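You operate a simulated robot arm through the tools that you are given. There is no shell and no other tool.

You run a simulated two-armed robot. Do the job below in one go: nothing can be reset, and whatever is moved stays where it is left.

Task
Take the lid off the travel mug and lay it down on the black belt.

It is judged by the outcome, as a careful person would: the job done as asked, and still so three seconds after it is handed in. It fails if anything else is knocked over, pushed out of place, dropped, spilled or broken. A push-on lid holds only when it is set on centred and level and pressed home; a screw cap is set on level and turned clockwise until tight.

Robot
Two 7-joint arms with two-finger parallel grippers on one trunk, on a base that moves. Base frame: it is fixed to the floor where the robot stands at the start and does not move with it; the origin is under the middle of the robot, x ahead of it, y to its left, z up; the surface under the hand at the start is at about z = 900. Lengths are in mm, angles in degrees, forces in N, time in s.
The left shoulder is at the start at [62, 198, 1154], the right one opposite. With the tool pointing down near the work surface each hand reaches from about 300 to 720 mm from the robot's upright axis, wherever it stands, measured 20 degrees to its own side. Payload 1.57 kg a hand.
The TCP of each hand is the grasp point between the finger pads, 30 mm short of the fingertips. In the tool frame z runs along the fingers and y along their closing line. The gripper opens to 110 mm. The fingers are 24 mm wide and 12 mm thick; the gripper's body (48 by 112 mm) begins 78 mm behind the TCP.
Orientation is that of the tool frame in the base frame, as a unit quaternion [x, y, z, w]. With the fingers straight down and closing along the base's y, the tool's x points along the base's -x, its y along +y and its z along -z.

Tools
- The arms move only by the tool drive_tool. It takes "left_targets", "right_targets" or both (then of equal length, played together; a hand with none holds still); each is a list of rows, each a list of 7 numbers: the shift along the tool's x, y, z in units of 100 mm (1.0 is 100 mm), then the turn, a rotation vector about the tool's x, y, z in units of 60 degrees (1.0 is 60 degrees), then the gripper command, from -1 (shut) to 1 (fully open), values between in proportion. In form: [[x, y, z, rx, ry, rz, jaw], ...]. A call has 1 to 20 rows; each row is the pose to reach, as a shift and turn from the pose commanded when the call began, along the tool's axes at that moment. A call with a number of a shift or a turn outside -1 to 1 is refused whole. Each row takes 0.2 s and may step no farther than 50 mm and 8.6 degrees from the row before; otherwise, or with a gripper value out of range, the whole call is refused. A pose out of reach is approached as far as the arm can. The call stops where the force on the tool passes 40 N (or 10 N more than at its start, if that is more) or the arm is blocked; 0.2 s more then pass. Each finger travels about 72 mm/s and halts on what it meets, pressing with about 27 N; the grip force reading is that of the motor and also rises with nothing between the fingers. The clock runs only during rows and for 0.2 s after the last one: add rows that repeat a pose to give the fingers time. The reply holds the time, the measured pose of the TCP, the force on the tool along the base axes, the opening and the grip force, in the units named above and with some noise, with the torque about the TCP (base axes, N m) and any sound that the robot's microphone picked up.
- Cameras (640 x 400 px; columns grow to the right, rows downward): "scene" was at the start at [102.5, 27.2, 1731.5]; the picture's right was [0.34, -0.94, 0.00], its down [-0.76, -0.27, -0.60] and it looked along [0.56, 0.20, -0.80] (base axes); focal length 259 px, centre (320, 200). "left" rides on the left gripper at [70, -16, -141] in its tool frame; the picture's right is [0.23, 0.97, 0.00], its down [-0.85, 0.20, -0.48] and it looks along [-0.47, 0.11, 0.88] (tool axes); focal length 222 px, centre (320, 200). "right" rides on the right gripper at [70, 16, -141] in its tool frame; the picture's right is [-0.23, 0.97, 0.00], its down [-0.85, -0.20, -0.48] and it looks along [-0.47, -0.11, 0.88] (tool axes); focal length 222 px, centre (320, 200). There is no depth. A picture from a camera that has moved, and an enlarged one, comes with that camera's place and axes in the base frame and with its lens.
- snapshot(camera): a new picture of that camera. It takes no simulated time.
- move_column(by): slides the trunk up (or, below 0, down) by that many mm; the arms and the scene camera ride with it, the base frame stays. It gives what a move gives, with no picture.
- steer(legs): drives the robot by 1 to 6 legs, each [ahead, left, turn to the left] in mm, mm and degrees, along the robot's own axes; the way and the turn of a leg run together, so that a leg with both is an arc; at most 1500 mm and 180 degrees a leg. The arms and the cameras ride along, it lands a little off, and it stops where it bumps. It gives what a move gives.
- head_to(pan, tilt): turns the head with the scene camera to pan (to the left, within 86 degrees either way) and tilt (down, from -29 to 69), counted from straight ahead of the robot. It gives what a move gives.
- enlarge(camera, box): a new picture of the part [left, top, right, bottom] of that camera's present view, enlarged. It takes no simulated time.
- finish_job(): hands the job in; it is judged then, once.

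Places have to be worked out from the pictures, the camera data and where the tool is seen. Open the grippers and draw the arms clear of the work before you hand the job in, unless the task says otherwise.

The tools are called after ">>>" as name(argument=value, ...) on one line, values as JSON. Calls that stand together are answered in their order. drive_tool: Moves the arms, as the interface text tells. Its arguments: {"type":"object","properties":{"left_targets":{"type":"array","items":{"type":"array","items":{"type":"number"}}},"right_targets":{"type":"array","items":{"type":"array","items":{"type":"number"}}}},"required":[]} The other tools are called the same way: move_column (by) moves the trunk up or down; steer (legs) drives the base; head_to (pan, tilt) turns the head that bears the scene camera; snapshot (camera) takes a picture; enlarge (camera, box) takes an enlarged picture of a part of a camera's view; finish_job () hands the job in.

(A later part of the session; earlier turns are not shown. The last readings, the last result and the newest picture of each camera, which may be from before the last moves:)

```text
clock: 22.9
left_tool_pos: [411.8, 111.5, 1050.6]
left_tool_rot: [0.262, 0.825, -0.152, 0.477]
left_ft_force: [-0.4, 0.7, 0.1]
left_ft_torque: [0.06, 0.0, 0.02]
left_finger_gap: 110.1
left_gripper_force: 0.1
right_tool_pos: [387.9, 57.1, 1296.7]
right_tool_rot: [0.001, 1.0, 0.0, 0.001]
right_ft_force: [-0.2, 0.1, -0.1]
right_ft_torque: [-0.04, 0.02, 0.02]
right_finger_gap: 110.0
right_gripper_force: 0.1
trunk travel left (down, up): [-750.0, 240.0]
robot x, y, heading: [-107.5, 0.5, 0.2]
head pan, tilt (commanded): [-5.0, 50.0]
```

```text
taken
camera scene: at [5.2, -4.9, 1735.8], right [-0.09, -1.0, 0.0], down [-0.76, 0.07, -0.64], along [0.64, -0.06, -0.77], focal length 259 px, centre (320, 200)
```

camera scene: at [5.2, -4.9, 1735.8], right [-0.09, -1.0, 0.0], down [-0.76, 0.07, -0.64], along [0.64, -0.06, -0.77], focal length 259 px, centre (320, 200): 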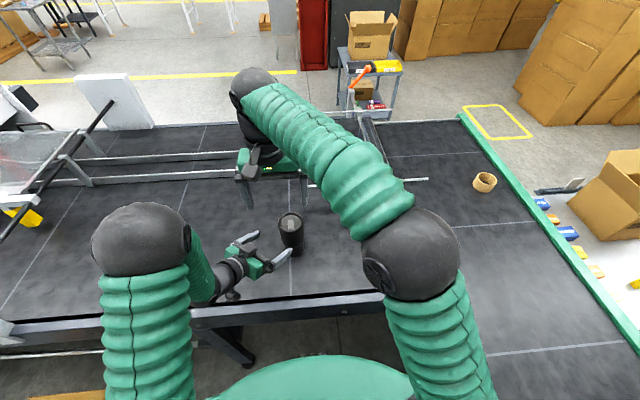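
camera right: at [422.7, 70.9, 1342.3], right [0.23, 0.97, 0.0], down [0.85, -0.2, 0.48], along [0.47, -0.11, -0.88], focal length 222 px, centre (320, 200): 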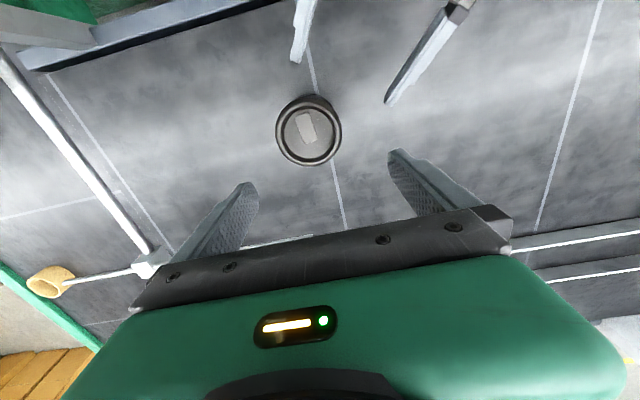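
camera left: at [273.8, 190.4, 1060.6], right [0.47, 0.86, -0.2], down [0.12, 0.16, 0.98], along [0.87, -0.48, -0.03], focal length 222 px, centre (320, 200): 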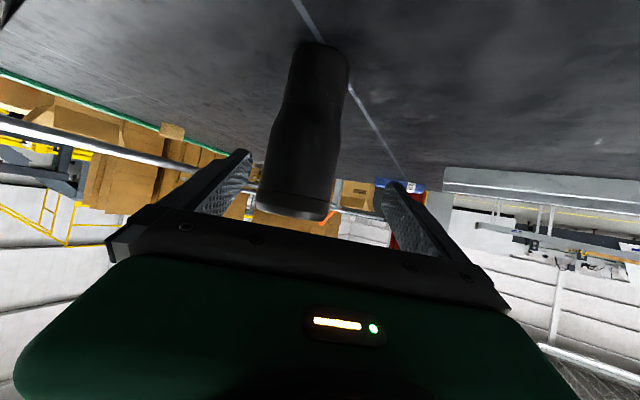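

The right elbow is bent up and out again. Now a straight path to above the lid at (478, 44, 1200), which stays inside the reach sphere this time.

>>> drive_tool(right_targets=[[-0.18, -0.026, 0.194, 0, 0, 0, 1], [-0.36, -0.052, 0.388, 0, 0, 0, 1], [-0.54, -0.078, 0.582, 0, 0, 0, 1], [-0.72, -0.104, 0.776, 0, 0, 0, 1], [-0.9, -0.13, 0.97, 0, 0, 0, 1], [-0.9, -0.13, 0.97, 0, 0, 0, 1]])

>>> enlarge(camera="right", box=[240, 90, 400, 190])

```text
clock: 24.3
left_tool_pos: [412.6, 113.1, 1051.1]
left_tool_rot: [0.262, 0.825, -0.152, 0.478]
left_ft_force: [-1.3, 0.6, 0.2]
left_ft_torque: [0.0, 0.02, -0.02]
left_finger_gap: 110.1
left_gripper_force: 0.2
right_tool_pos: [477.1, 46.1, 1202.5]
right_tool_rot: [0.0, 1.0, 0.001, 0.002]
right_ft_force: [-0.6, -1.2, 0.5]
right_ft_torque: [0.0, -0.01, -0.03]
right_finger_gap: 110.1
right_gripper_force: 0.0
trunk travel left (down, up): [-750.0, 240.0]
robot x, y, heading: [-107.6, 5.0, -0.2]
head pan, tilt (commanded): [-5.0, 50.0]
```

```text
4.00 times, centred on (320, 140) of right
camera zoom: at [406.1, 61.1, 1344.5], right [0.23, 0.97, 0.0], down [0.85, -0.2, 0.48], along [0.47, -0.11, -0.88], focal length 888 px, centre (320, 440)
```

zoom: 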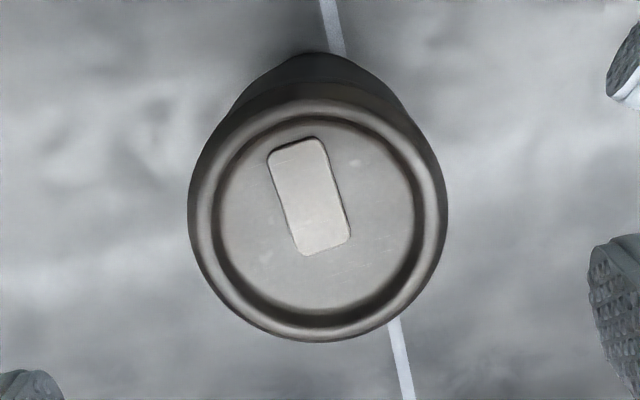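

The lid is now centred under the right tool within ~1 mm. I descend 85 mm to z≈1117 (tips ≈ 1087, still above the lid) and check the heights from the left camera.

>>> drive_tool(right_targets=[[0, -0.01, 0.25, 0, 0, 0, 1], [0, -0.01, 0.5, 0, 0, 0, 1], [0, -0.01, 0.7, 0, 0, 0, 1], [0, -0.01, 0.85, 0, 0, 0, 1], [0, -0.01, 0.85, 0, 0, 0, 1]])

>>> enlarge(camera="left", box=[220, 140, 420, 260])

>>> enlarge(camera="right", box=[180, 60, 460, 240])

```text
clock: 25.5
left_tool_pos: [412.3, 113.1, 1050.7]
left_tool_rot: [0.261, 0.825, -0.152, 0.478]
left_ft_force: [1.2, 0.5, -0.9]
left_ft_torque: [0.0, 0.01, -0.03]
left_finger_gap: 110.0
left_gripper_force: 0.1
right_tool_pos: [477.7, 44.5, 1116.5]
right_tool_rot: [0.001, 1.0, 0.001, 0.001]
right_ft_force: [0.0, -0.2, -0.8]
right_ft_torque: [0.0, 0.01, 0.01]
right_finger_gap: 110.2
right_gripper_force: 0.0
trunk travel left (down, up): [-750.0, 240.0]
robot x, y, heading: [-105.0, 0.5, -0.1]
head pan, tilt (commanded): [-5.0, 50.0]
```

```text
3.20 times, centred on (320, 200) of left
camera zoom: at [273.8, 190.3, 1060.6], right [0.47, 0.86, -0.2], down [0.12, 0.16, 0.98], along [0.87, -0.48, -0.03], focal length 711 px, centre (320, 200)
```

zoom: 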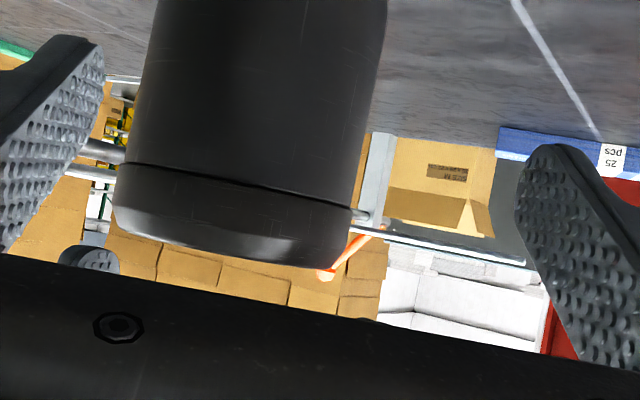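

```text
2.22 times, centred on (320, 150) of right
camera zoom: at [406.5, 60.3, 1257.6], right [0.23, 0.97, 0.0], down [0.85, -0.2, 0.48], along [0.47, -0.11, -0.88], focal length 494 px, centre (320, 311)
```

zoom: 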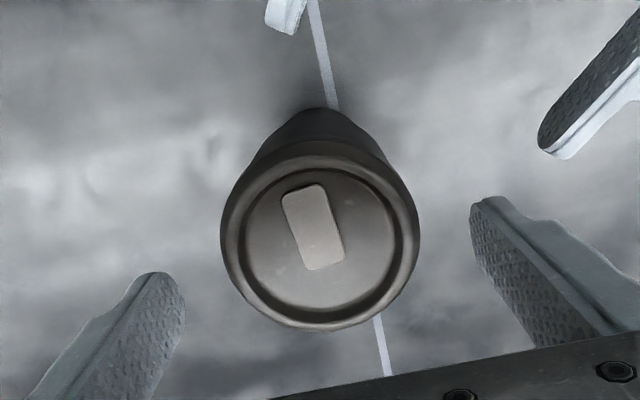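

Excellent view: seam at z≈1053.5, lid top ≈1073, and the right fingertips are seen at ≈1086.5, matching the readings. I leave the right hand here and first align the left hand laterally with the mug axis and the grip height line.

>>> drive_tool(left_targets=[[0.086, -0.088, 0, 0, 0, 0, 1], [0.172, -0.177, 0, 0, 0, 0, 1], [0.172, -0.177, 0, 0, 0, 0, 1]])

>>> enlarge(camera="left", box=[200, 40, 440, 260])

```text
clock: 26.3
left_tool_pos: [395.6, 102.6, 1035.0]
left_tool_rot: [0.262, 0.825, -0.151, 0.477]
left_ft_force: [0.0, 0.5, 0.4]
left_ft_torque: [0.02, -0.03, 0.0]
left_finger_gap: 110.0
left_gripper_force: 0.0
right_tool_pos: [477.1, 43.9, 1117.0]
right_tool_rot: [0.0, 1.0, -0.001, 0.001]
right_ft_force: [0.1, -0.1, 0.0]
right_ft_torque: [0.02, -0.03, -0.01]
right_finger_gap: 110.0
right_gripper_force: 0.0
trunk travel left (down, up): [-750.0, 240.0]
robot x, y, heading: [-107.4, 1.5, -0.1]
head pan, tilt (commanded): [-5.0, 50.0]
```

```text
1.82 times, centred on (320, 150) of left
camera zoom: at [256.9, 179.8, 1045.5], right [0.47, 0.86, -0.2], down [0.12, 0.16, 0.98], along [0.87, -0.48, -0.03], focal length 404 px, centre (320, 291)
```

zoom: 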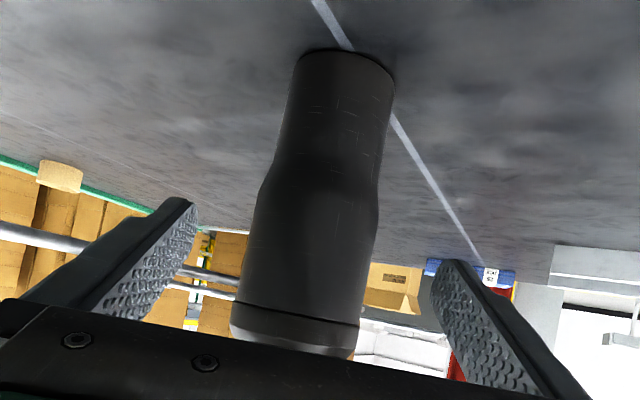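

Laterally the mug is dead centre for the left hand, but the taper ends at about z=983, so I raise the grip to z≈1002 on the straight wall. Then I advance along the fingers to 14 mm short of the mug axis, fingers open.

>>> drive_tool(left_targets=[[-0.11, 0, 0, 0, 0, 0, 1], [-0.217, 0.002, 0.05, 0, 0, 0, 1], [-0.217, 0.002, 0.2, 0, 0, 0, 1], [-0.217, 0.002, 0.35, 0, 0, 0, 1], [-0.217, 0.002, 0.5, 0, 0, 0, 1], [-0.217, 0.002, 0.65, 0, 0, 0, 1], [-0.217, 0.002, 0.78, 0, 0, 0, 1], [-0.217, 0.002, 0.88, 0, 0, 0, 1], [-0.217, 0.002, 0.88, 0, 0, 0, 1]])

>>> snapshot(camera="left")

>>> snapshot(camera="right")

>>> snapshot(camera="scene")

```text
clock: 28.3
left_tool_pos: [467.4, 52.5, 1009.2]
left_tool_rot: [0.262, 0.825, -0.151, 0.478]
left_ft_force: [-0.3, 0.1, -0.2]
left_ft_torque: [-0.01, -0.01, 0.0]
left_finger_gap: 110.0
left_gripper_force: 0.1
right_tool_pos: [477.1, 44.1, 1116.0]
right_tool_rot: [0.001, 1.0, 0.0, 0.002]
right_ft_force: [-1.5, 0.1, 0.2]
right_ft_torque: [0.0, -0.02, 0.01]
right_finger_gap: 110.1
right_gripper_force: 0.1
trunk travel left (down, up): [-750.0, 240.0]
robot x, y, heading: [-106.4, 1.4, -0.1]
head pan, tilt (commanded): [-5.0, 50.0]
```

```text
taken
camera left: at [329.0, 130.8, 1020.6], right [0.47, 0.86, -0.2], down [0.12, 0.16, 0.98], along [0.87, -0.48, -0.03], focal length 222 px, centre (320, 200)
```

left: 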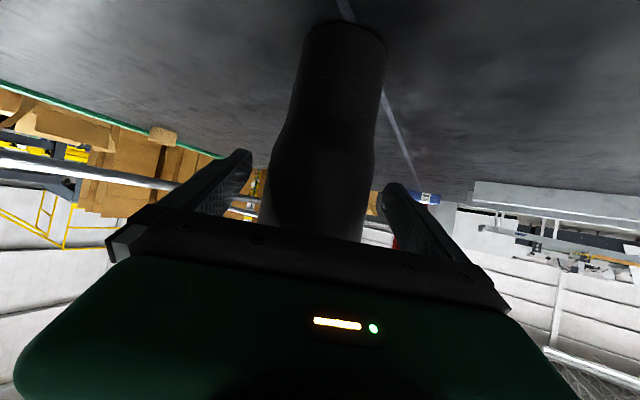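

```text
taken
camera right: at [406.7, 59.9, 1257.7], right [0.23, 0.97, 0.0], down [0.85, -0.2, 0.48], along [0.47, -0.11, -0.88], focal length 222 px, centre (320, 200)
```

right: 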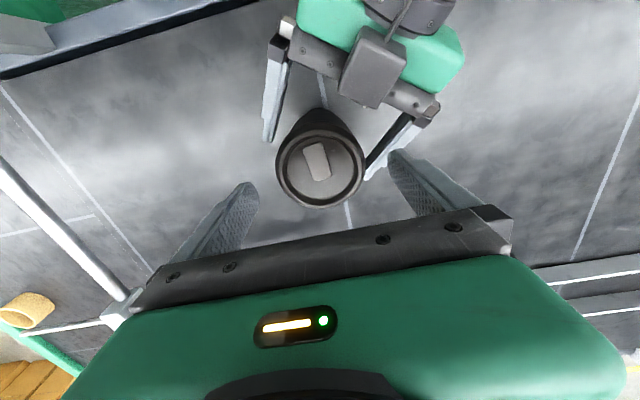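

```text
taken
camera scene: at [6.5, -5.3, 1735.7], right [-0.09, -1.0, 0.0], down [-0.76, 0.07, -0.64], along [0.64, -0.06, -0.77], focal length 259 px, centre (320, 200)
```

scene: 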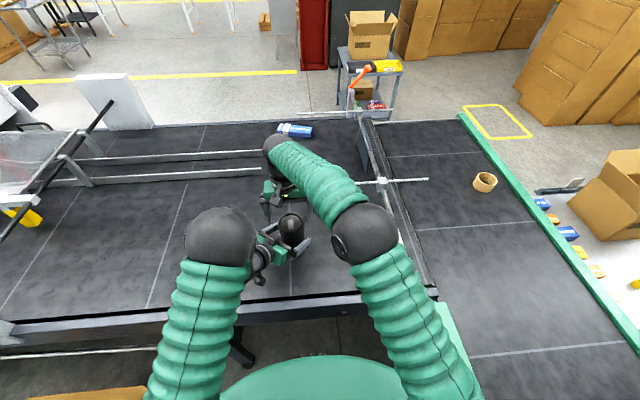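

The left fingers straddle the body with clearance, and both hands stay clear of each other. Now I close the left gripper on the mug body.

>>> drive_tool(left_targets=[[0, 0, 0, 0, 0, 0, 0.6], [0, 0, 0, 0, 0, 0, 0.2], [0, 0, 0, 0, 0, 0, -1], [0, 0, 0, 0, 0, 0, -1], [0, 0, 0, 0, 0, 0, -1]])

>>> enlarge(camera="right", box=[180, 60, 460, 240])

```text
clock: 29.5
left_tool_pos: [467.9, 52.9, 1010.5]
left_tool_rot: [0.262, 0.825, -0.152, 0.477]
left_ft_force: [-0.3, -1.7, 0.9]
left_ft_torque: [-0.08, -0.08, -0.06]
left_finger_gap: 77.4
left_gripper_force: 27.2
right_tool_pos: [477.5, 44.3, 1116.0]
right_tool_rot: [0.001, 1.0, 0.0, 0.002]
right_ft_force: [0.7, 0.4, -0.1]
right_ft_torque: [0.01, 0.03, 0.03]
right_finger_gap: 109.7
right_gripper_force: 0.1
trunk travel left (down, up): [-750.0, 240.0]
robot x, y, heading: [-108.5, 2.1, -0.3]
head pan, tilt (commanded): [-5.0, 50.0]
```

```text
2.22 times, centred on (320, 150) of right
camera zoom: at [406.7, 59.5, 1257.7], right [0.23, 0.97, 0.0], down [0.85, -0.2, 0.48], along [0.47, -0.11, -0.88], focal length 494 px, centre (320, 311)
```

zoom: 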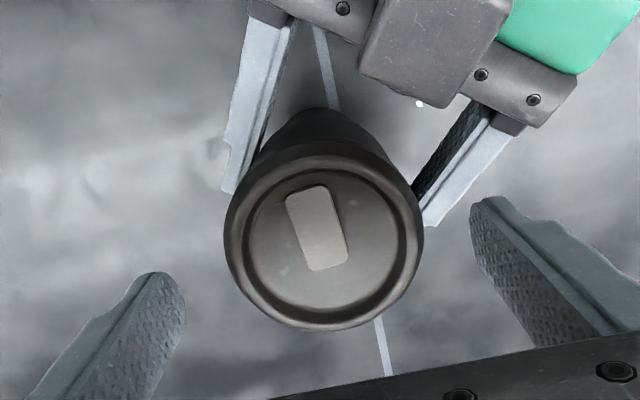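

Body held at 77.4 mm with 27 N, and the lid barely moved (≈1 mm toward +y). I lower the right hand 30 mm so its tips sit at ≈1056, just above the seam.

>>> drive_tool(right_targets=[[0, 0.01, 0.1, 0, 0, 0, 1], [0, 0.01, 0.2, 0, 0, 0, 1], [0, 0.01, 0.3, 0, 0, 0, 1], [0, 0.01, 0.3, 0, 0, 0, 1]])

>>> snapshot(camera="right")

>>> enlarge(camera="scene", box=[240, 160, 340, 290])

```text
clock: 30.5
left_tool_pos: [468.0, 53.0, 1011.1]
left_tool_rot: [0.261, 0.825, -0.151, 0.477]
left_ft_force: [-0.1, -0.5, 0.0]
left_ft_torque: [-0.09, 0.0, 0.0]
left_finger_gap: 77.2
left_gripper_force: 27.4
right_tool_pos: [476.3, 42.9, 1087.1]
right_tool_rot: [0.001, 1.0, 0.0, 0.002]
right_ft_force: [0.7, -0.8, -0.5]
right_ft_torque: [0.0, 0.0, -0.03]
right_finger_gap: 110.1
right_gripper_force: 0.0
trunk travel left (down, up): [-750.0, 240.0]
robot x, y, heading: [-105.4, 1.8, -0.0]
head pan, tilt (commanded): [-5.0, 50.0]
```

```text
taken
camera right: at [406.8, 59.4, 1226.7], right [0.23, 0.97, 0.0], down [0.85, -0.2, 0.48], along [0.47, -0.11, -0.88], focal length 222 px, centre (320, 200)
```

right: 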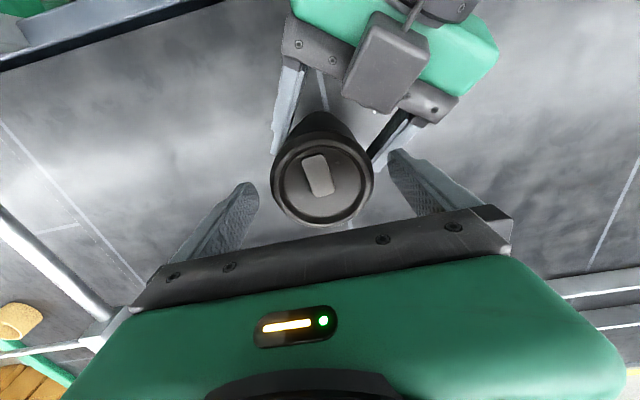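

```text
3.08 times, centred on (290, 225) of scene
camera zoom: at [6.3, -5.8, 1735.7], right [-0.09, -1.0, 0.0], down [-0.76, 0.07, -0.64], along [0.64, -0.06, -0.77], focal length 797 px, centre (412, 123)
```

zoom: 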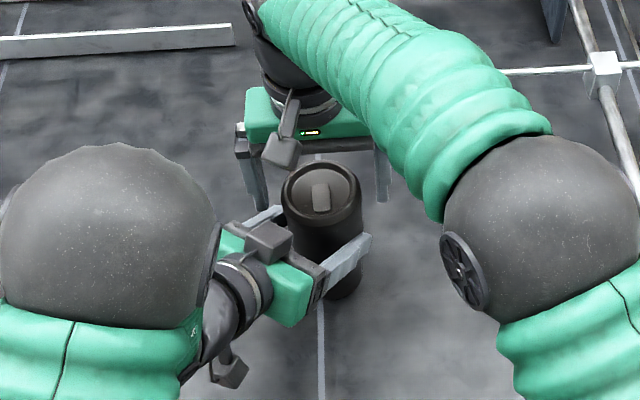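

Right fingers are around the lid, tips just above the seam, with no interference. I close the right gripper on the lid.

>>> drive_tool(right_targets=[[0, 0, 0, 0, 0, 0, 0.65], [0, 0, 0, 0, 0, 0, 0.45], [0, 0, 0, 0, 0, 0, -1], [0, 0, 0, 0, 0, 0, -1], [0, 0, 0, 0, 0, 0, -1]])

>>> enlarge(camera="right", box=[180, 90, 460, 250])

```text
clock: 31.7
left_tool_pos: [467.6, 52.8, 1009.8]
left_tool_rot: [0.263, 0.825, -0.153, 0.477]
left_ft_force: [-0.2, -3.1, 0.2]
left_ft_torque: [-0.03, -0.01, -0.02]
left_finger_gap: 77.3
left_gripper_force: 27.0
right_tool_pos: [476.9, 45.1, 1085.7]
right_tool_rot: [0.001, 1.0, 0.0, 0.001]
right_ft_force: [0.9, 1.1, 0.1]
right_ft_torque: [0.03, 0.0, -0.01]
right_finger_gap: 80.7
right_gripper_force: 26.9
trunk travel left (down, up): [-750.0, 240.0]
robot x, y, heading: [-104.8, 0.4, -0.3]
head pan, tilt (commanded): [-5.0, 50.0]
heard: snap
```

```text
2.29 times, centred on (320, 170) of right
camera zoom: at [406.8, 59.6, 1226.9], right [0.23, 0.97, 0.0], down [0.85, -0.2, 0.48], along [0.47, -0.11, -0.88], focal length 508 px, centre (320, 269)
```

zoom: 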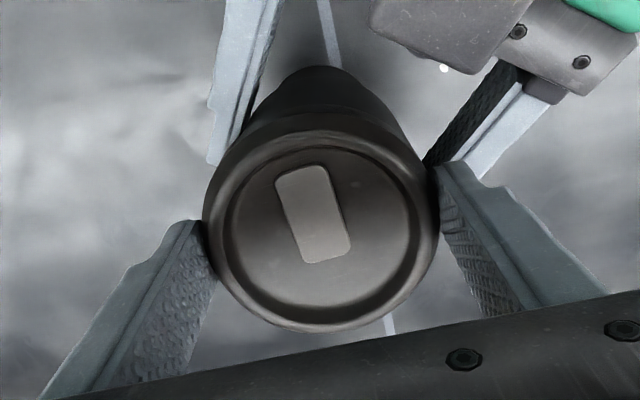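

The lid is gripped at 80.7 mm with 27 N, and a "snap" was heard — probably the push-on lid coming unseated. I pull straight up slowly, 15 mm, watching the forces.

>>> drive_tool(right_targets=[[0, 0, -0.03, 0, 0, 0, -1], [0, 0, -0.06, 0, 0, 0, -1], [0, 0, -0.09, 0, 0, 0, -1], [0, 0, -0.12, 0, 0, 0, -1], [0, 0, -0.15, 0, 0, 0, -1]])

>>> enlarge(camera="right", box=[180, 60, 460, 250])

>>> enlarge(camera="scene", box=[250, 190, 330, 280])

```text
clock: 32.9
left_tool_pos: [468.1, 53.1, 1010.7]
left_tool_rot: [0.262, 0.825, -0.152, 0.477]
left_ft_force: [-0.2, -1.1, 0.0]
left_ft_torque: [-0.03, -0.01, -0.04]
left_finger_gap: 77.3
left_gripper_force: 27.0
right_tool_pos: [477.0, 44.1, 1100.4]
right_tool_rot: [0.001, 1.0, 0.001, 0.002]
right_ft_force: [0.1, -0.2, -0.4]
right_ft_torque: [0.01, 0.0, 0.01]
right_finger_gap: 80.3
right_gripper_force: 27.1
trunk travel left (down, up): [-750.0, 240.0]
robot x, y, heading: [-103.5, 2.0, -0.2]
head pan, tilt (commanded): [-5.0, 50.0]
```

```text
2.11 times, centred on (320, 155) of right
camera zoom: at [406.6, 59.9, 1241.9], right [0.23, 0.97, 0.0], down [0.85, -0.2, 0.48], along [0.47, -0.11, -0.88], focal length 468 px, centre (320, 295)
```

zoom: 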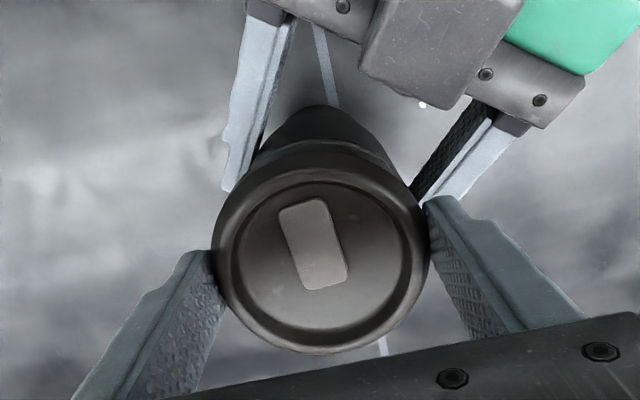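

```text
4.44 times, centred on (290, 235) of scene
camera zoom: at [6.3, -5.9, 1735.7], right [-0.09, -1.0, 0.0], down [-0.76, 0.07, -0.64], along [0.64, -0.06, -0.77], focal length 1151 px, centre (453, 44)
```

zoom: 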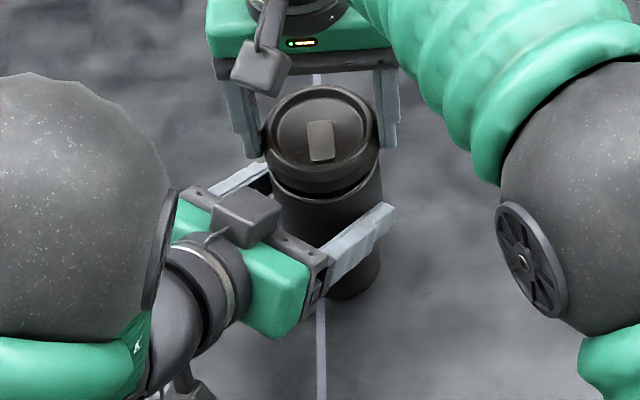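

The lid has separated: a clear gap shows between lid and body and the forces are near zero. I raise it another 50 mm, well clear of the mug.

>>> drive_tool(right_targets=[[0, 0, -0.1, 0, 0, 0, -1], [0, 0, -0.2, 0, 0, 0, -1], [0, 0, -0.3, 0, 0, 0, -1], [0, 0, -0.4, 0, 0, 0, -1], [0, 0, -0.5, 0, 0, 0, -1], [0, 0, -0.5, 0, 0, 0, -1]])

>>> enlarge(camera="scene", box=[240, 170, 340, 290])

>>> snapshot(camera="left")

```text
clock: 34.3
left_tool_pos: [468.1, 52.3, 1010.7]
left_tool_rot: [0.262, 0.825, -0.151, 0.477]
left_ft_force: [-0.7, -0.3, 0.4]
left_ft_torque: [0.0, 0.0, -0.04]
left_finger_gap: 77.5
left_gripper_force: 26.8
right_tool_pos: [477.2, 45.3, 1150.2]
right_tool_rot: [0.001, 1.0, 0.001, 0.001]
right_ft_force: [0.7, -0.3, 0.2]
right_ft_torque: [0.01, -0.01, 0.0]
right_finger_gap: 80.4
right_gripper_force: 26.9
trunk travel left (down, up): [-750.0, 240.0]
robot x, y, heading: [-102.7, 0.2, 0.0]
head pan, tilt (commanded): [-5.0, 50.0]
```

```text
3.33 times, centred on (290, 230) of scene
camera zoom: at [6.3, -5.6, 1735.7], right [-0.09, -1.0, 0.0], down [-0.76, 0.07, -0.64], along [0.64, -0.06, -0.77], focal length 864 px, centre (420, 100)
```

zoom: 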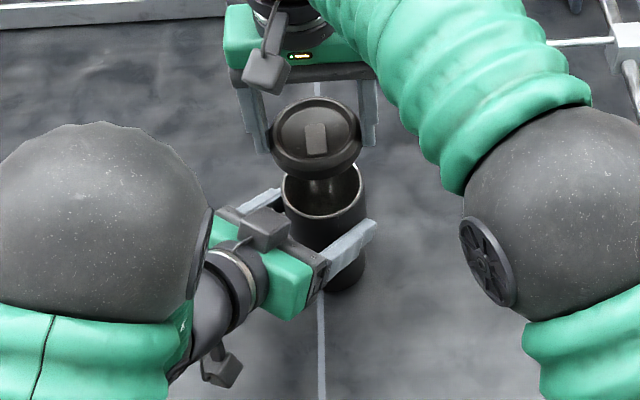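

```text
taken
camera left: at [328.8, 130.7, 1020.8], right [0.47, 0.86, -0.2], down [0.12, 0.16, 0.98], along [0.87, -0.48, -0.03], focal length 222 px, centre (320, 200)
```

left: 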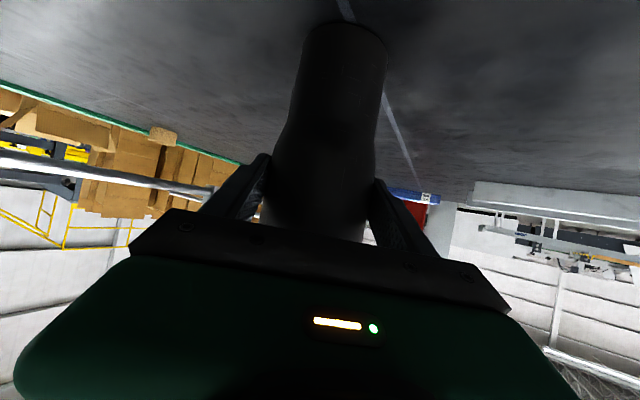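

The lid is off and clear of the open mug, which stays upright in the left hand. I carry the lid to the right, away from the mug, toward (450, −130).

>>> drive_tool(right_targets=[[0.03, -0.2, 0, 0, 0, 0, -1], [0.06, -0.4, 0, 0, 0, 0, -1], [0.09, -0.6, 0, 0, 0, 0, -1], [0.12, -0.8, 0, 0, 0, 0, -1], [0.14, -0.95, 0, 0, 0, 0, -1], [0.14, -0.95, 0, 0, 0, 0, -1]])

>>> drive_tool(right_targets=[[0.03, -0.2, 0, 0, 0, 0, -1], [0.06, -0.4, 0, 0, 0, 0, -1], [0.09, -0.6, 0, 0, 0, 0, -1], [0.13, -0.8, 0, 0, 0, 0, -1], [0.13, -0.8, 0, 0, 0, 0, -1]])

>>> snapshot(camera="right")

>>> snapshot(camera="scene")

```text
clock: 35.7
left_tool_pos: [466.9, 53.8, 1011.5]
left_tool_rot: [0.261, 0.826, -0.15, 0.477]
left_ft_force: [-0.3, -0.1, 0.1]
left_ft_torque: [0.15, 0.03, 0.02]
left_finger_gap: 77.5
left_gripper_force: 27.4
right_tool_pos: [462.6, -50.9, 1150.6]
right_tool_rot: [0.001, 1.0, 0.0, 0.001]
right_ft_force: [0.5, -0.9, -0.4]
right_ft_torque: [-0.01, 0.01, 0.01]
right_finger_gap: 80.4
right_gripper_force: 26.9
trunk travel left (down, up): [-750.0, 240.0]
robot x, y, heading: [-105.3, 0.5, 0.2]
head pan, tilt (commanded): [-5.0, 50.0]
```

```text
clock: 36.9
left_tool_pos: [467.5, 52.8, 1010.8]
left_tool_rot: [0.262, 0.825, -0.152, 0.478]
left_ft_force: [-1.0, 0.7, 0.3]
left_ft_torque: [0.11, 0.01, 0.04]
left_finger_gap: 77.4
left_gripper_force: 27.3
right_tool_pos: [449.8, -130.9, 1150.8]
right_tool_rot: [0.001, 1.0, 0.0, 0.001]
right_ft_force: [0.1, 0.9, -1.0]
right_ft_torque: [0.02, 0.01, 0.02]
right_finger_gap: 80.5
right_gripper_force: 27.3
trunk travel left (down, up): [-750.0, 240.0]
robot x, y, heading: [-100.5, 5.1, -0.4]
head pan, tilt (commanded): [-5.0, 50.0]
```

```text
taken
camera right: at [379.6, -115.1, 1292.2], right [0.23, 0.97, 0.0], down [0.85, -0.2, 0.48], along [0.47, -0.11, -0.88], focal length 222 px, centre (320, 200)
```

right: 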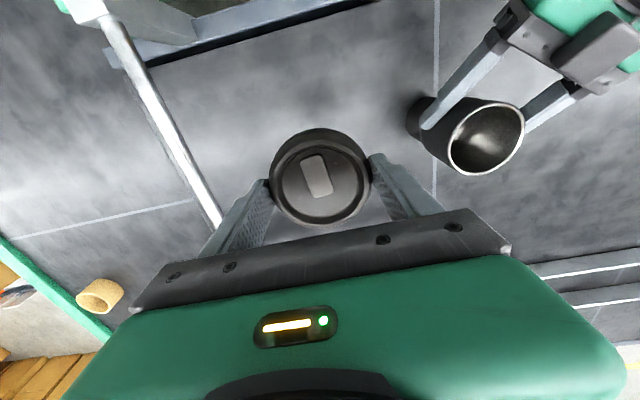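

```text
taken
camera scene: at [6.1, -6.1, 1735.8], right [-0.09, -1.0, 0.0], down [-0.76, 0.07, -0.64], along [0.64, -0.06, -0.77], focal length 259 px, centre (320, 200)
```

scene: 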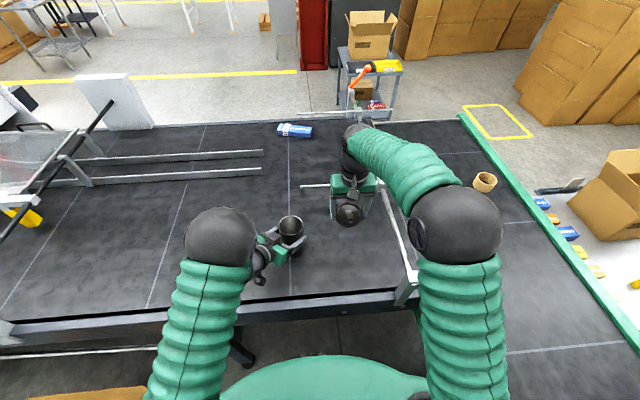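

The lid is held level over bare belt, with the mug standing undisturbed. I lower the right hand in stages toward the belt.

>>> drive_tool(right_targets=[[0, 0, 0.2, 0, 0, 0, -1], [0, 0, 0.4, 0, 0, 0, -1], [0, 0, 0.6, 0, 0, 0, -1], [0, 0, 0.8, 0, 0, 0, -1], [0, 0, 0.8, 0, 0, 0, -1]])

>>> drive_tool(right_targets=[[0, 0, 0.2, 0, 0, 0, -1], [0, 0, 0.4, 0, 0, 0, -1], [0, 0, 0.6, 0, 0, 0, -1], [0, 0, 0.75, 0, 0, 0, -1], [0, 0, 0.75, 0, 0, 0, -1]])

>>> snapshot(camera="scene")

>>> snapshot(camera="right")

>>> snapshot(camera="left")

```text
clock: 38.1
left_tool_pos: [467.6, 52.3, 1011.2]
left_tool_rot: [0.262, 0.825, -0.151, 0.477]
left_ft_force: [-1.8, 0.2, 0.4]
left_ft_torque: [0.02, 0.13, 0.02]
left_finger_gap: 77.2
left_gripper_force: 27.0
right_tool_pos: [449.2, -133.3, 1070.7]
right_tool_rot: [0.001, 1.0, 0.0, 0.002]
right_ft_force: [0.4, -0.8, -0.7]
right_ft_torque: [0.01, -0.02, 0.01]
right_finger_gap: 80.4
right_gripper_force: 27.0
trunk travel left (down, up): [-750.0, 240.0]
robot x, y, heading: [-102.1, 0.8, -0.2]
head pan, tilt (commanded): [-5.0, 50.0]
```

```text
clock: 39.3
left_tool_pos: [467.8, 52.0, 1011.4]
left_tool_rot: [0.261, 0.825, -0.151, 0.478]
left_ft_force: [-0.7, -0.1, -0.3]
left_ft_torque: [0.05, 0.05, 0.02]
left_finger_gap: 77.4
left_gripper_force: 26.8
right_tool_pos: [450.2, -131.2, 995.3]
right_tool_rot: [0.001, 1.0, 0.0, 0.001]
right_ft_force: [0.0, -0.1, 0.0]
right_ft_torque: [-0.01, 0.01, 0.0]
right_finger_gap: 80.7
right_gripper_force: 26.3
trunk travel left (down, up): [-750.0, 240.0]
robot x, y, heading: [-103.8, 2.7, -0.3]
head pan, tilt (commanded): [-5.0, 50.0]
```

```text
taken
camera scene: at [6.4, -6.3, 1735.7], right [-0.09, -1.0, 0.0], down [-0.76, 0.07, -0.64], along [0.64, -0.06, -0.77], focal length 259 px, centre (320, 200)
```

scene: 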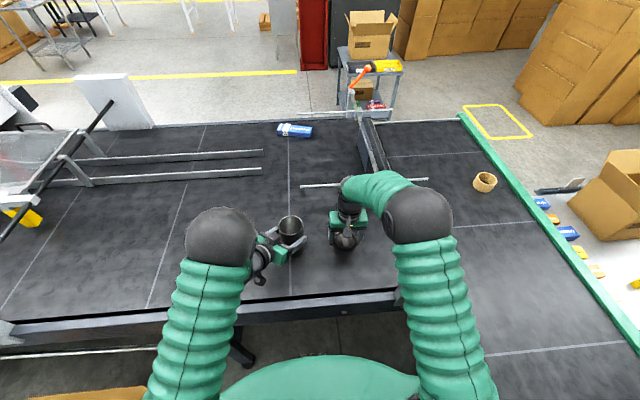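

```text
taken
camera right: at [379.9, -115.5, 1137.0], right [0.23, 0.97, 0.0], down [0.85, -0.2, 0.48], along [0.47, -0.11, -0.88], focal length 222 px, centre (320, 200)
```

right: 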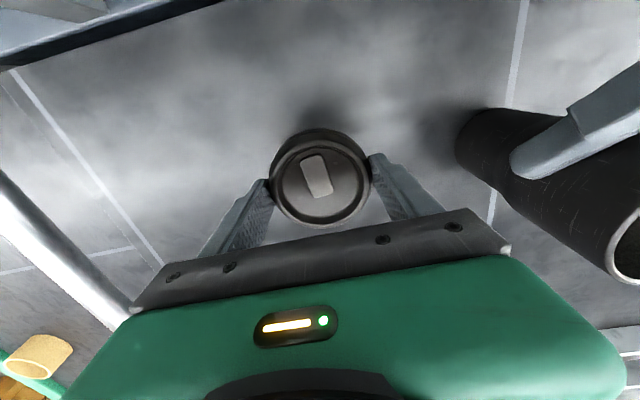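

```text
taken
camera left: at [328.9, 130.3, 1020.8], right [0.47, 0.86, -0.2], down [0.12, 0.16, 0.98], along [0.87, -0.48, -0.03], focal length 222 px, centre (320, 200)
```

left: 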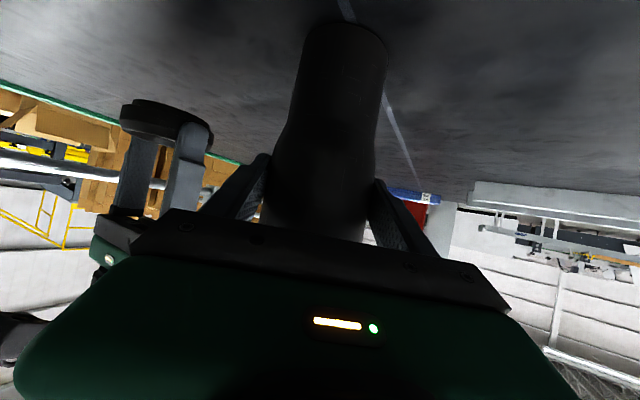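

The left camera now sees the lid from the side; I'll zoom to find where its underside is relative to the fingers before the final descent.

>>> enlarge(camera="left", box=[90, 80, 230, 230])

```text
2.67 times, centred on (160, 155) of left
camera zoom: at [328.9, 130.3, 1020.8], right [0.47, 0.86, -0.2], down [0.12, 0.16, 0.98], along [0.87, -0.48, -0.03], focal length 592 px, centre (747, 320)
```

zoom: 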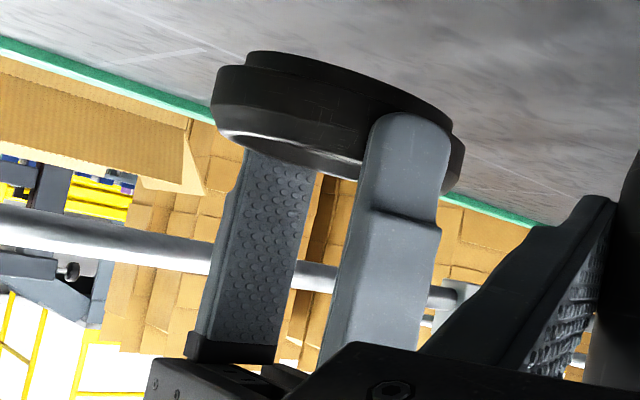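

The lid hangs level with a ~8 mm plug below its rim, so contact should come near TCP z≈939. I descend to ~946, then creep.

>>> drive_tool(right_targets=[[0, 0, 0.12, 0, 0, 0, -1], [0, 0, 0.24, 0, 0, 0, -1], [0, 0, 0.35, 0, 0, 0, -1], [0, 0, 0.44, 0, 0, 0, -1], [0, 0, 0.49, 0, 0, 0, -1], [0, 0, 0.49, 0, 0, 0, -1]])

>>> enlarge(camera="left", box=[90, 40, 250, 190])

```text
clock: 40.7
left_tool_pos: [467.8, 52.9, 1011.0]
left_tool_rot: [0.261, 0.825, -0.151, 0.478]
left_ft_force: [-1.2, -0.1, -0.1]
left_ft_torque: [0.05, 0.1, 0.03]
left_finger_gap: 77.3
left_gripper_force: 26.3
right_tool_pos: [451.0, -130.1, 945.6]
right_tool_rot: [0.001, 1.0, 0.0, 0.002]
right_ft_force: [0.3, -0.1, -0.1]
right_ft_torque: [0.0, -0.01, -0.01]
right_finger_gap: 80.1
right_gripper_force: 27.0
trunk travel left (down, up): [-750.0, 240.0]
robot x, y, heading: [-106.6, -2.7, -0.2]
head pan, tilt (commanded): [-5.0, 50.0]
```

```text
2.67 times, centred on (170, 115) of left
camera zoom: at [328.8, 130.2, 1020.8], right [0.47, 0.86, -0.2], down [0.12, 0.16, 0.98], along [0.87, -0.48, -0.03], focal length 592 px, centre (720, 427)
```

zoom: 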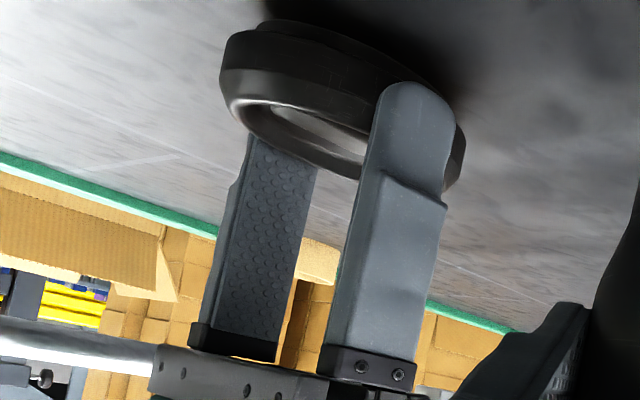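

Very close to the belt now, no contact force yet. I creep down in ~1.5 mm steps.

>>> drive_tool(right_targets=[[0, 0, 0.015, 0, 0, 0, -1], [0, 0, 0.03, 0, 0, 0, -1], [0, 0, 0.04, 0, 0, 0, -1], [0, 0, 0.04, 0, 0, 0, -1]])

```text
clock: 41.7
left_tool_pos: [468.0, 52.2, 1008.7]
left_tool_rot: [0.261, 0.825, -0.151, 0.477]
left_ft_force: [-0.7, -0.1, -0.5]
left_ft_torque: [0.02, 0.03, -0.02]
left_finger_gap: 77.5
left_gripper_force: 27.3
right_tool_pos: [450.6, -129.6, 942.7]
right_tool_rot: [0.001, 1.0, 0.0, 0.002]
right_ft_force: [0.0, 0.4, 0.1]
right_ft_torque: [0.0, -0.02, 0.04]
right_finger_gap: 80.2
right_gripper_force: 27.1
trunk travel left (down, up): [-750.0, 240.0]
robot x, y, heading: [-104.6, -5.0, -0.1]
head pan, tilt (commanded): [-5.0, 50.0]
```

No contact at z≈942. Another small creep of 3 mm.

>>> drive_tool(right_targets=[[0, 0, 0.01, 0, 0, 0, -1], [0, 0, 0.02, 0, 0, 0, -1], [0, 0, 0.03, 0, 0, 0, -1], [0, 0, 0.03, 0, 0, 0, -1]])

>>> enlarge(camera="left", box=[130, 30, 230, 110])

```text
clock: 42.7
left_tool_pos: [467.0, 52.2, 1010.3]
left_tool_rot: [0.262, 0.825, -0.151, 0.477]
left_ft_force: [-1.0, -0.5, -0.5]
left_ft_torque: [0.04, 0.04, 0.02]
left_finger_gap: 77.4
left_gripper_force: 26.4
right_tool_pos: [451.4, -131.7, 940.9]
right_tool_rot: [0.001, 1.0, -0.001, 0.003]
right_ft_force: [-1.0, 0.4, 6.8]
right_ft_torque: [-0.01, -0.12, -0.02]
right_finger_gap: 80.3
right_gripper_force: 27.6
trunk travel left (down, up): [-750.0, 240.0]
robot x, y, heading: [-102.9, 0.5, -0.1]
head pan, tilt (commanded): [-5.0, 50.0]
```

```text
5.00 times, centred on (180, 70) of left
camera zoom: at [328.4, 130.4, 1021.0], right [0.47, 0.86, -0.2], down [0.12, 0.16, 0.98], along [0.87, -0.48, -0.03], focal length 1111 px, centre (1020, 850)
```

zoom: 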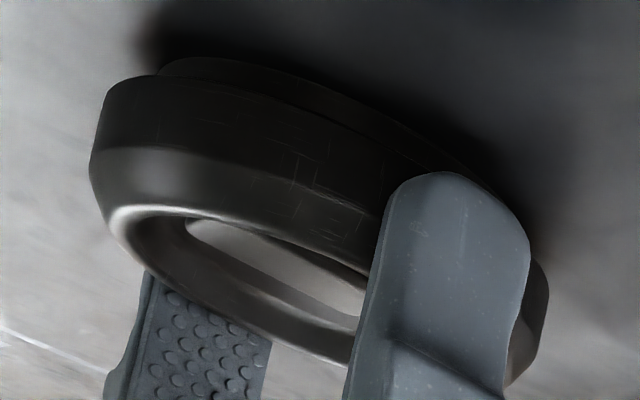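

The lid is touching the belt (≈7 N). I open the right gripper gently.

>>> drive_tool(right_targets=[[0, 0, 0.03, 0, 0, 0, 0.5], [0, 0, 0.03, 0, 0, 0, 0.65], [0, 0, 0.03, 0, 0, 0, 0.85], [0, 0, 0.03, 0, 0, 0, 1], [0, 0, 0.03, 0, 0, 0, 1]])

>>> snapshot(camera="right")

>>> enlarge(camera="left", box=[90, 20, 250, 130])

```text
clock: 43.9
left_tool_pos: [468.0, 52.6, 1011.9]
left_tool_rot: [0.262, 0.825, -0.152, 0.477]
left_ft_force: [-1.5, 0.3, -0.2]
left_ft_torque: [0.09, 0.05, 0.03]
left_finger_gap: 77.2
left_gripper_force: 26.8
right_tool_pos: [451.7, -130.8, 935.4]
right_tool_rot: [0.001, 1.0, 0.001, 0.002]
right_ft_force: [-0.2, 0.3, -0.1]
right_ft_torque: [-0.01, 0.01, -0.04]
right_finger_gap: 109.9
right_gripper_force: 0.0
trunk travel left (down, up): [-750.0, 240.0]
robot x, y, heading: [-102.4, -0.7, 0.1]
head pan, tilt (commanded): [-5.0, 50.0]
```

```text
taken
camera right: at [380.4, -115.0, 1077.7], right [0.23, 0.97, 0.0], down [0.85, -0.2, 0.48], along [0.47, -0.11, -0.88], focal length 222 px, centre (320, 200)
```

right: 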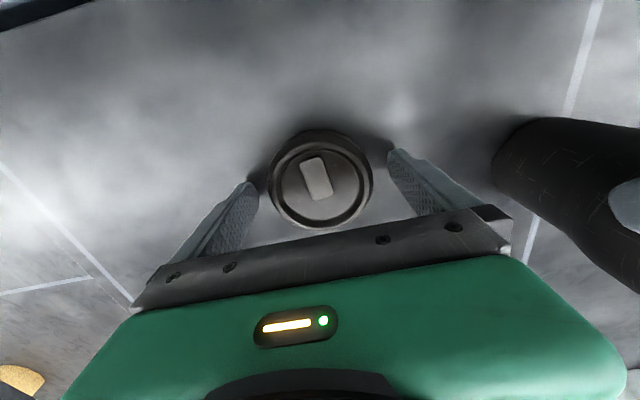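

```text
3.64 times, centred on (170, 75) of left
camera zoom: at [328.8, 130.3, 1020.8], right [0.47, 0.86, -0.2], down [0.12, 0.16, 0.98], along [0.87, -0.48, -0.03], focal length 808 px, centre (866, 654)
```

zoom: 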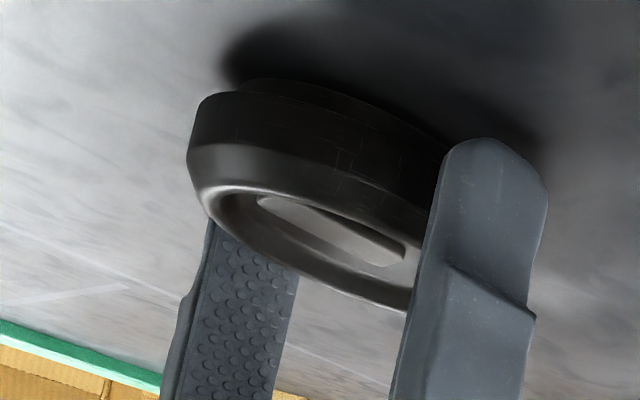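

The lid lies flat on the belt, released, with no force on the hand. I raise the right hand straight up.

>>> drive_tool(right_targets=[[0, 0, -0.1, 0, 0, 0, 1], [0, 0, -0.25, 0, 0, 0, 1], [0, 0, -0.45, 0, 0, 0, 1], [0, 0, -0.7, 0, 0, 0, 1], [0, 0, -0.95, 0, 0, 0, 1], [0, 0, -0.95, 0, 0, 0, 1]])

>>> drive_tool(right_targets=[[0, 0, -0.25, 0, 0, 0, 1], [0, 0, -0.5, 0, 0, 0, 1], [0, 0, -0.75, 0, 0, 0, 1], [0, 0, -1.0, 0, 0, 0, 1], [0, 0, -1.0, 0, 0, 0, 1]])

>>> snapshot(camera="right")

>>> snapshot(camera="scene")

```text
clock: 45.3
left_tool_pos: [468.0, 52.3, 1011.8]
left_tool_rot: [0.262, 0.825, -0.151, 0.477]
left_ft_force: [-0.7, 1.0, -0.8]
left_ft_torque: [-0.01, 0.09, 0.0]
left_finger_gap: 77.4
left_gripper_force: 26.8
right_tool_pos: [449.3, -131.4, 1032.4]
right_tool_rot: [0.001, 1.0, 0.0, 0.002]
right_ft_force: [0.7, -0.8, -0.5]
right_ft_torque: [0.01, 0.04, 0.01]
right_finger_gap: 109.9
right_gripper_force: 0.0
trunk travel left (down, up): [-750.0, 240.0]
robot x, y, heading: [-104.0, 0.9, 0.1]
head pan, tilt (commanded): [-5.0, 50.0]
```

```text
clock: 46.5
left_tool_pos: [467.1, 52.1, 1011.4]
left_tool_rot: [0.261, 0.826, -0.151, 0.477]
left_ft_force: [-1.2, 0.5, -0.4]
left_ft_torque: [0.03, 0.1, 0.02]
left_finger_gap: 77.3
left_gripper_force: 27.2
right_tool_pos: [449.9, -131.4, 1131.3]
right_tool_rot: [0.001, 1.0, 0.0, 0.002]
right_ft_force: [-0.3, -0.4, 0.2]
right_ft_torque: [0.01, -0.02, 0.0]
right_finger_gap: 109.8
right_gripper_force: 0.1
trunk travel left (down, up): [-750.0, 240.0]
robot x, y, heading: [-108.0, -2.1, -0.1]
head pan, tilt (commanded): [-5.0, 50.0]
```

```text
taken
camera right: at [380.1, -115.6, 1272.7], right [0.23, 0.97, 0.0], down [0.85, -0.2, 0.48], along [0.47, -0.11, -0.88], focal length 222 px, centre (320, 200)
```

right: 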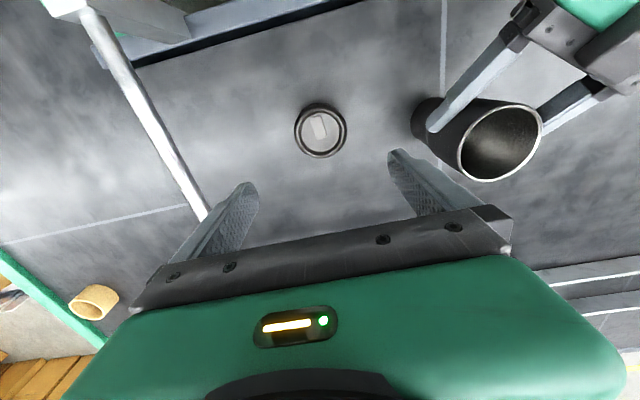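

```text
taken
camera scene: at [6.1, -6.3, 1735.8], right [-0.09, -1.0, 0.0], down [-0.76, 0.07, -0.64], along [0.64, -0.06, -0.77], focal length 259 px, centre (320, 200)
```

scene: 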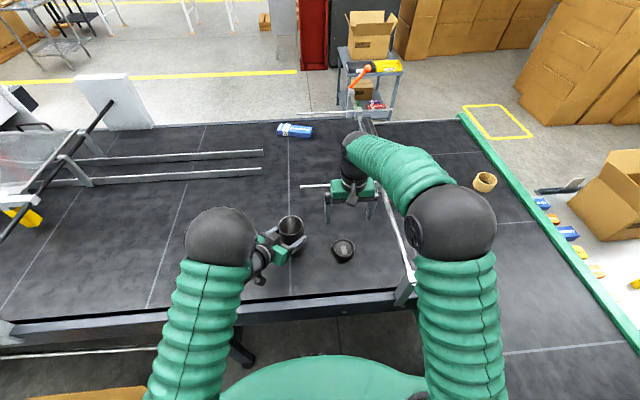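

The lid lies flat on the belt and the right hand is clear. Now I gently open the left gripper to let go of the mug body.

>>> drive_tool(left_targets=[[0, 0, 0, 0, 0, 0, 0.44], [0, 0, 0, 0, 0, 0, 0.55], [0, 0, 0, 0, 0, 0, 0.7], [0, 0, 0, 0, 0, 0, 0.85], [0, 0, 0, 0, 0, 0, 1], [0, 0, 0, 0, 0, 0, 1]])

>>> snapshot(camera="right")

>>> snapshot(camera="left")

```text
clock: 47.9
left_tool_pos: [466.1, 51.1, 1011.6]
left_tool_rot: [0.263, 0.825, -0.152, 0.477]
left_ft_force: [0.1, -0.2, 0.2]
left_ft_torque: [0.0, -0.04, 0.02]
left_finger_gap: 109.9
left_gripper_force: 0.1
right_tool_pos: [450.1, -132.5, 1130.8]
right_tool_rot: [0.001, 1.0, 0.0, 0.002]
right_ft_force: [0.9, 0.7, 0.4]
right_ft_torque: [0.0, -0.02, 0.04]
right_finger_gap: 110.1
right_gripper_force: 0.1
trunk travel left (down, up): [-750.0, 240.0]
robot x, y, heading: [-103.2, -0.4, -0.2]
head pan, tilt (commanded): [-5.0, 50.0]
```

```text
taken
camera right: at [380.1, -115.7, 1272.3], right [0.23, 0.97, 0.0], down [0.85, -0.2, 0.48], along [0.47, -0.11, -0.88], focal length 222 px, centre (320, 200)
```

right: 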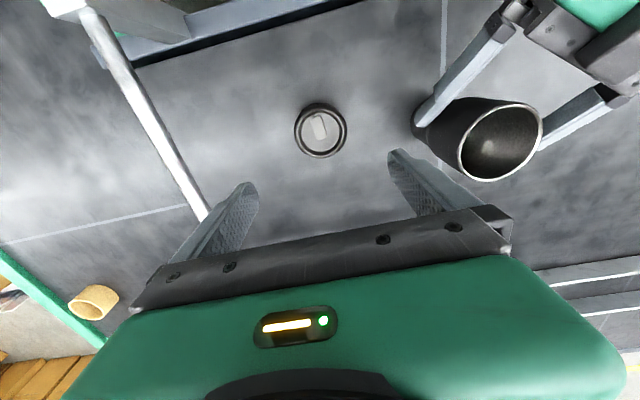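

```text
taken
camera left: at [328.8, 130.2, 1020.8], right [0.47, 0.86, -0.2], down [0.12, 0.16, 0.98], along [0.87, -0.48, -0.03], focal length 222 px, centre (320, 200)
```

left: 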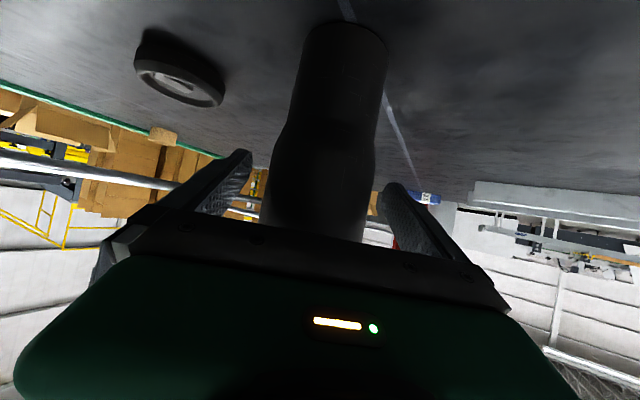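

The mug stands upright on its own with the left fingers open. I back the left hand straight out along its fingers.

>>> drive_tool(left_targets=[[0, 0, -0.12, 0, 0, 0, 1], [0, 0, -0.27, 0, 0, 0, 1], [0, 0, -0.43, 0, 0, 0, 1], [0, 0, -0.6, 0, 0, 0, 1], [0, 0, -0.78, 0, 0, 0, 1], [0, 0, -0.9, 0, 0, 0, 1], [0, 0, -0.9, 0, 0, 0, 1]])

>>> snapshot(camera="left")

```text
clock: 49.5
left_tool_pos: [404.7, 95.7, 1055.9]
left_tool_rot: [0.262, 0.825, -0.152, 0.477]
left_ft_force: [0.0, 0.5, -0.1]
left_ft_torque: [-0.02, 0.0, -0.04]
left_finger_gap: 110.2
left_gripper_force: 0.1
right_tool_pos: [451.6, -131.9, 1130.9]
right_tool_rot: [0.001, 1.0, -0.001, 0.003]
right_ft_force: [-0.3, 0.3, 0.5]
right_ft_torque: [-0.02, 0.01, 0.0]
right_finger_gap: 110.2
right_gripper_force: 0.1
trunk travel left (down, up): [-750.0, 240.0]
robot x, y, heading: [-103.8, 2.1, -0.1]
head pan, tilt (commanded): [-5.0, 50.0]
```

```text
taken
camera left: at [264.5, 174.4, 1066.3], right [0.47, 0.86, -0.2], down [0.12, 0.16, 0.98], along [0.87, -0.48, -0.03], focal length 222 px, centre (320, 200)
```

left: 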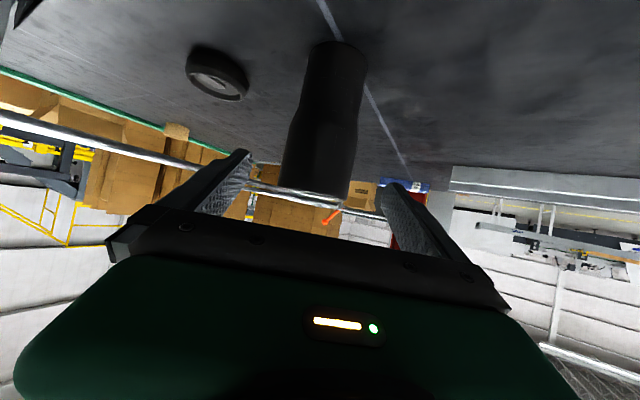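

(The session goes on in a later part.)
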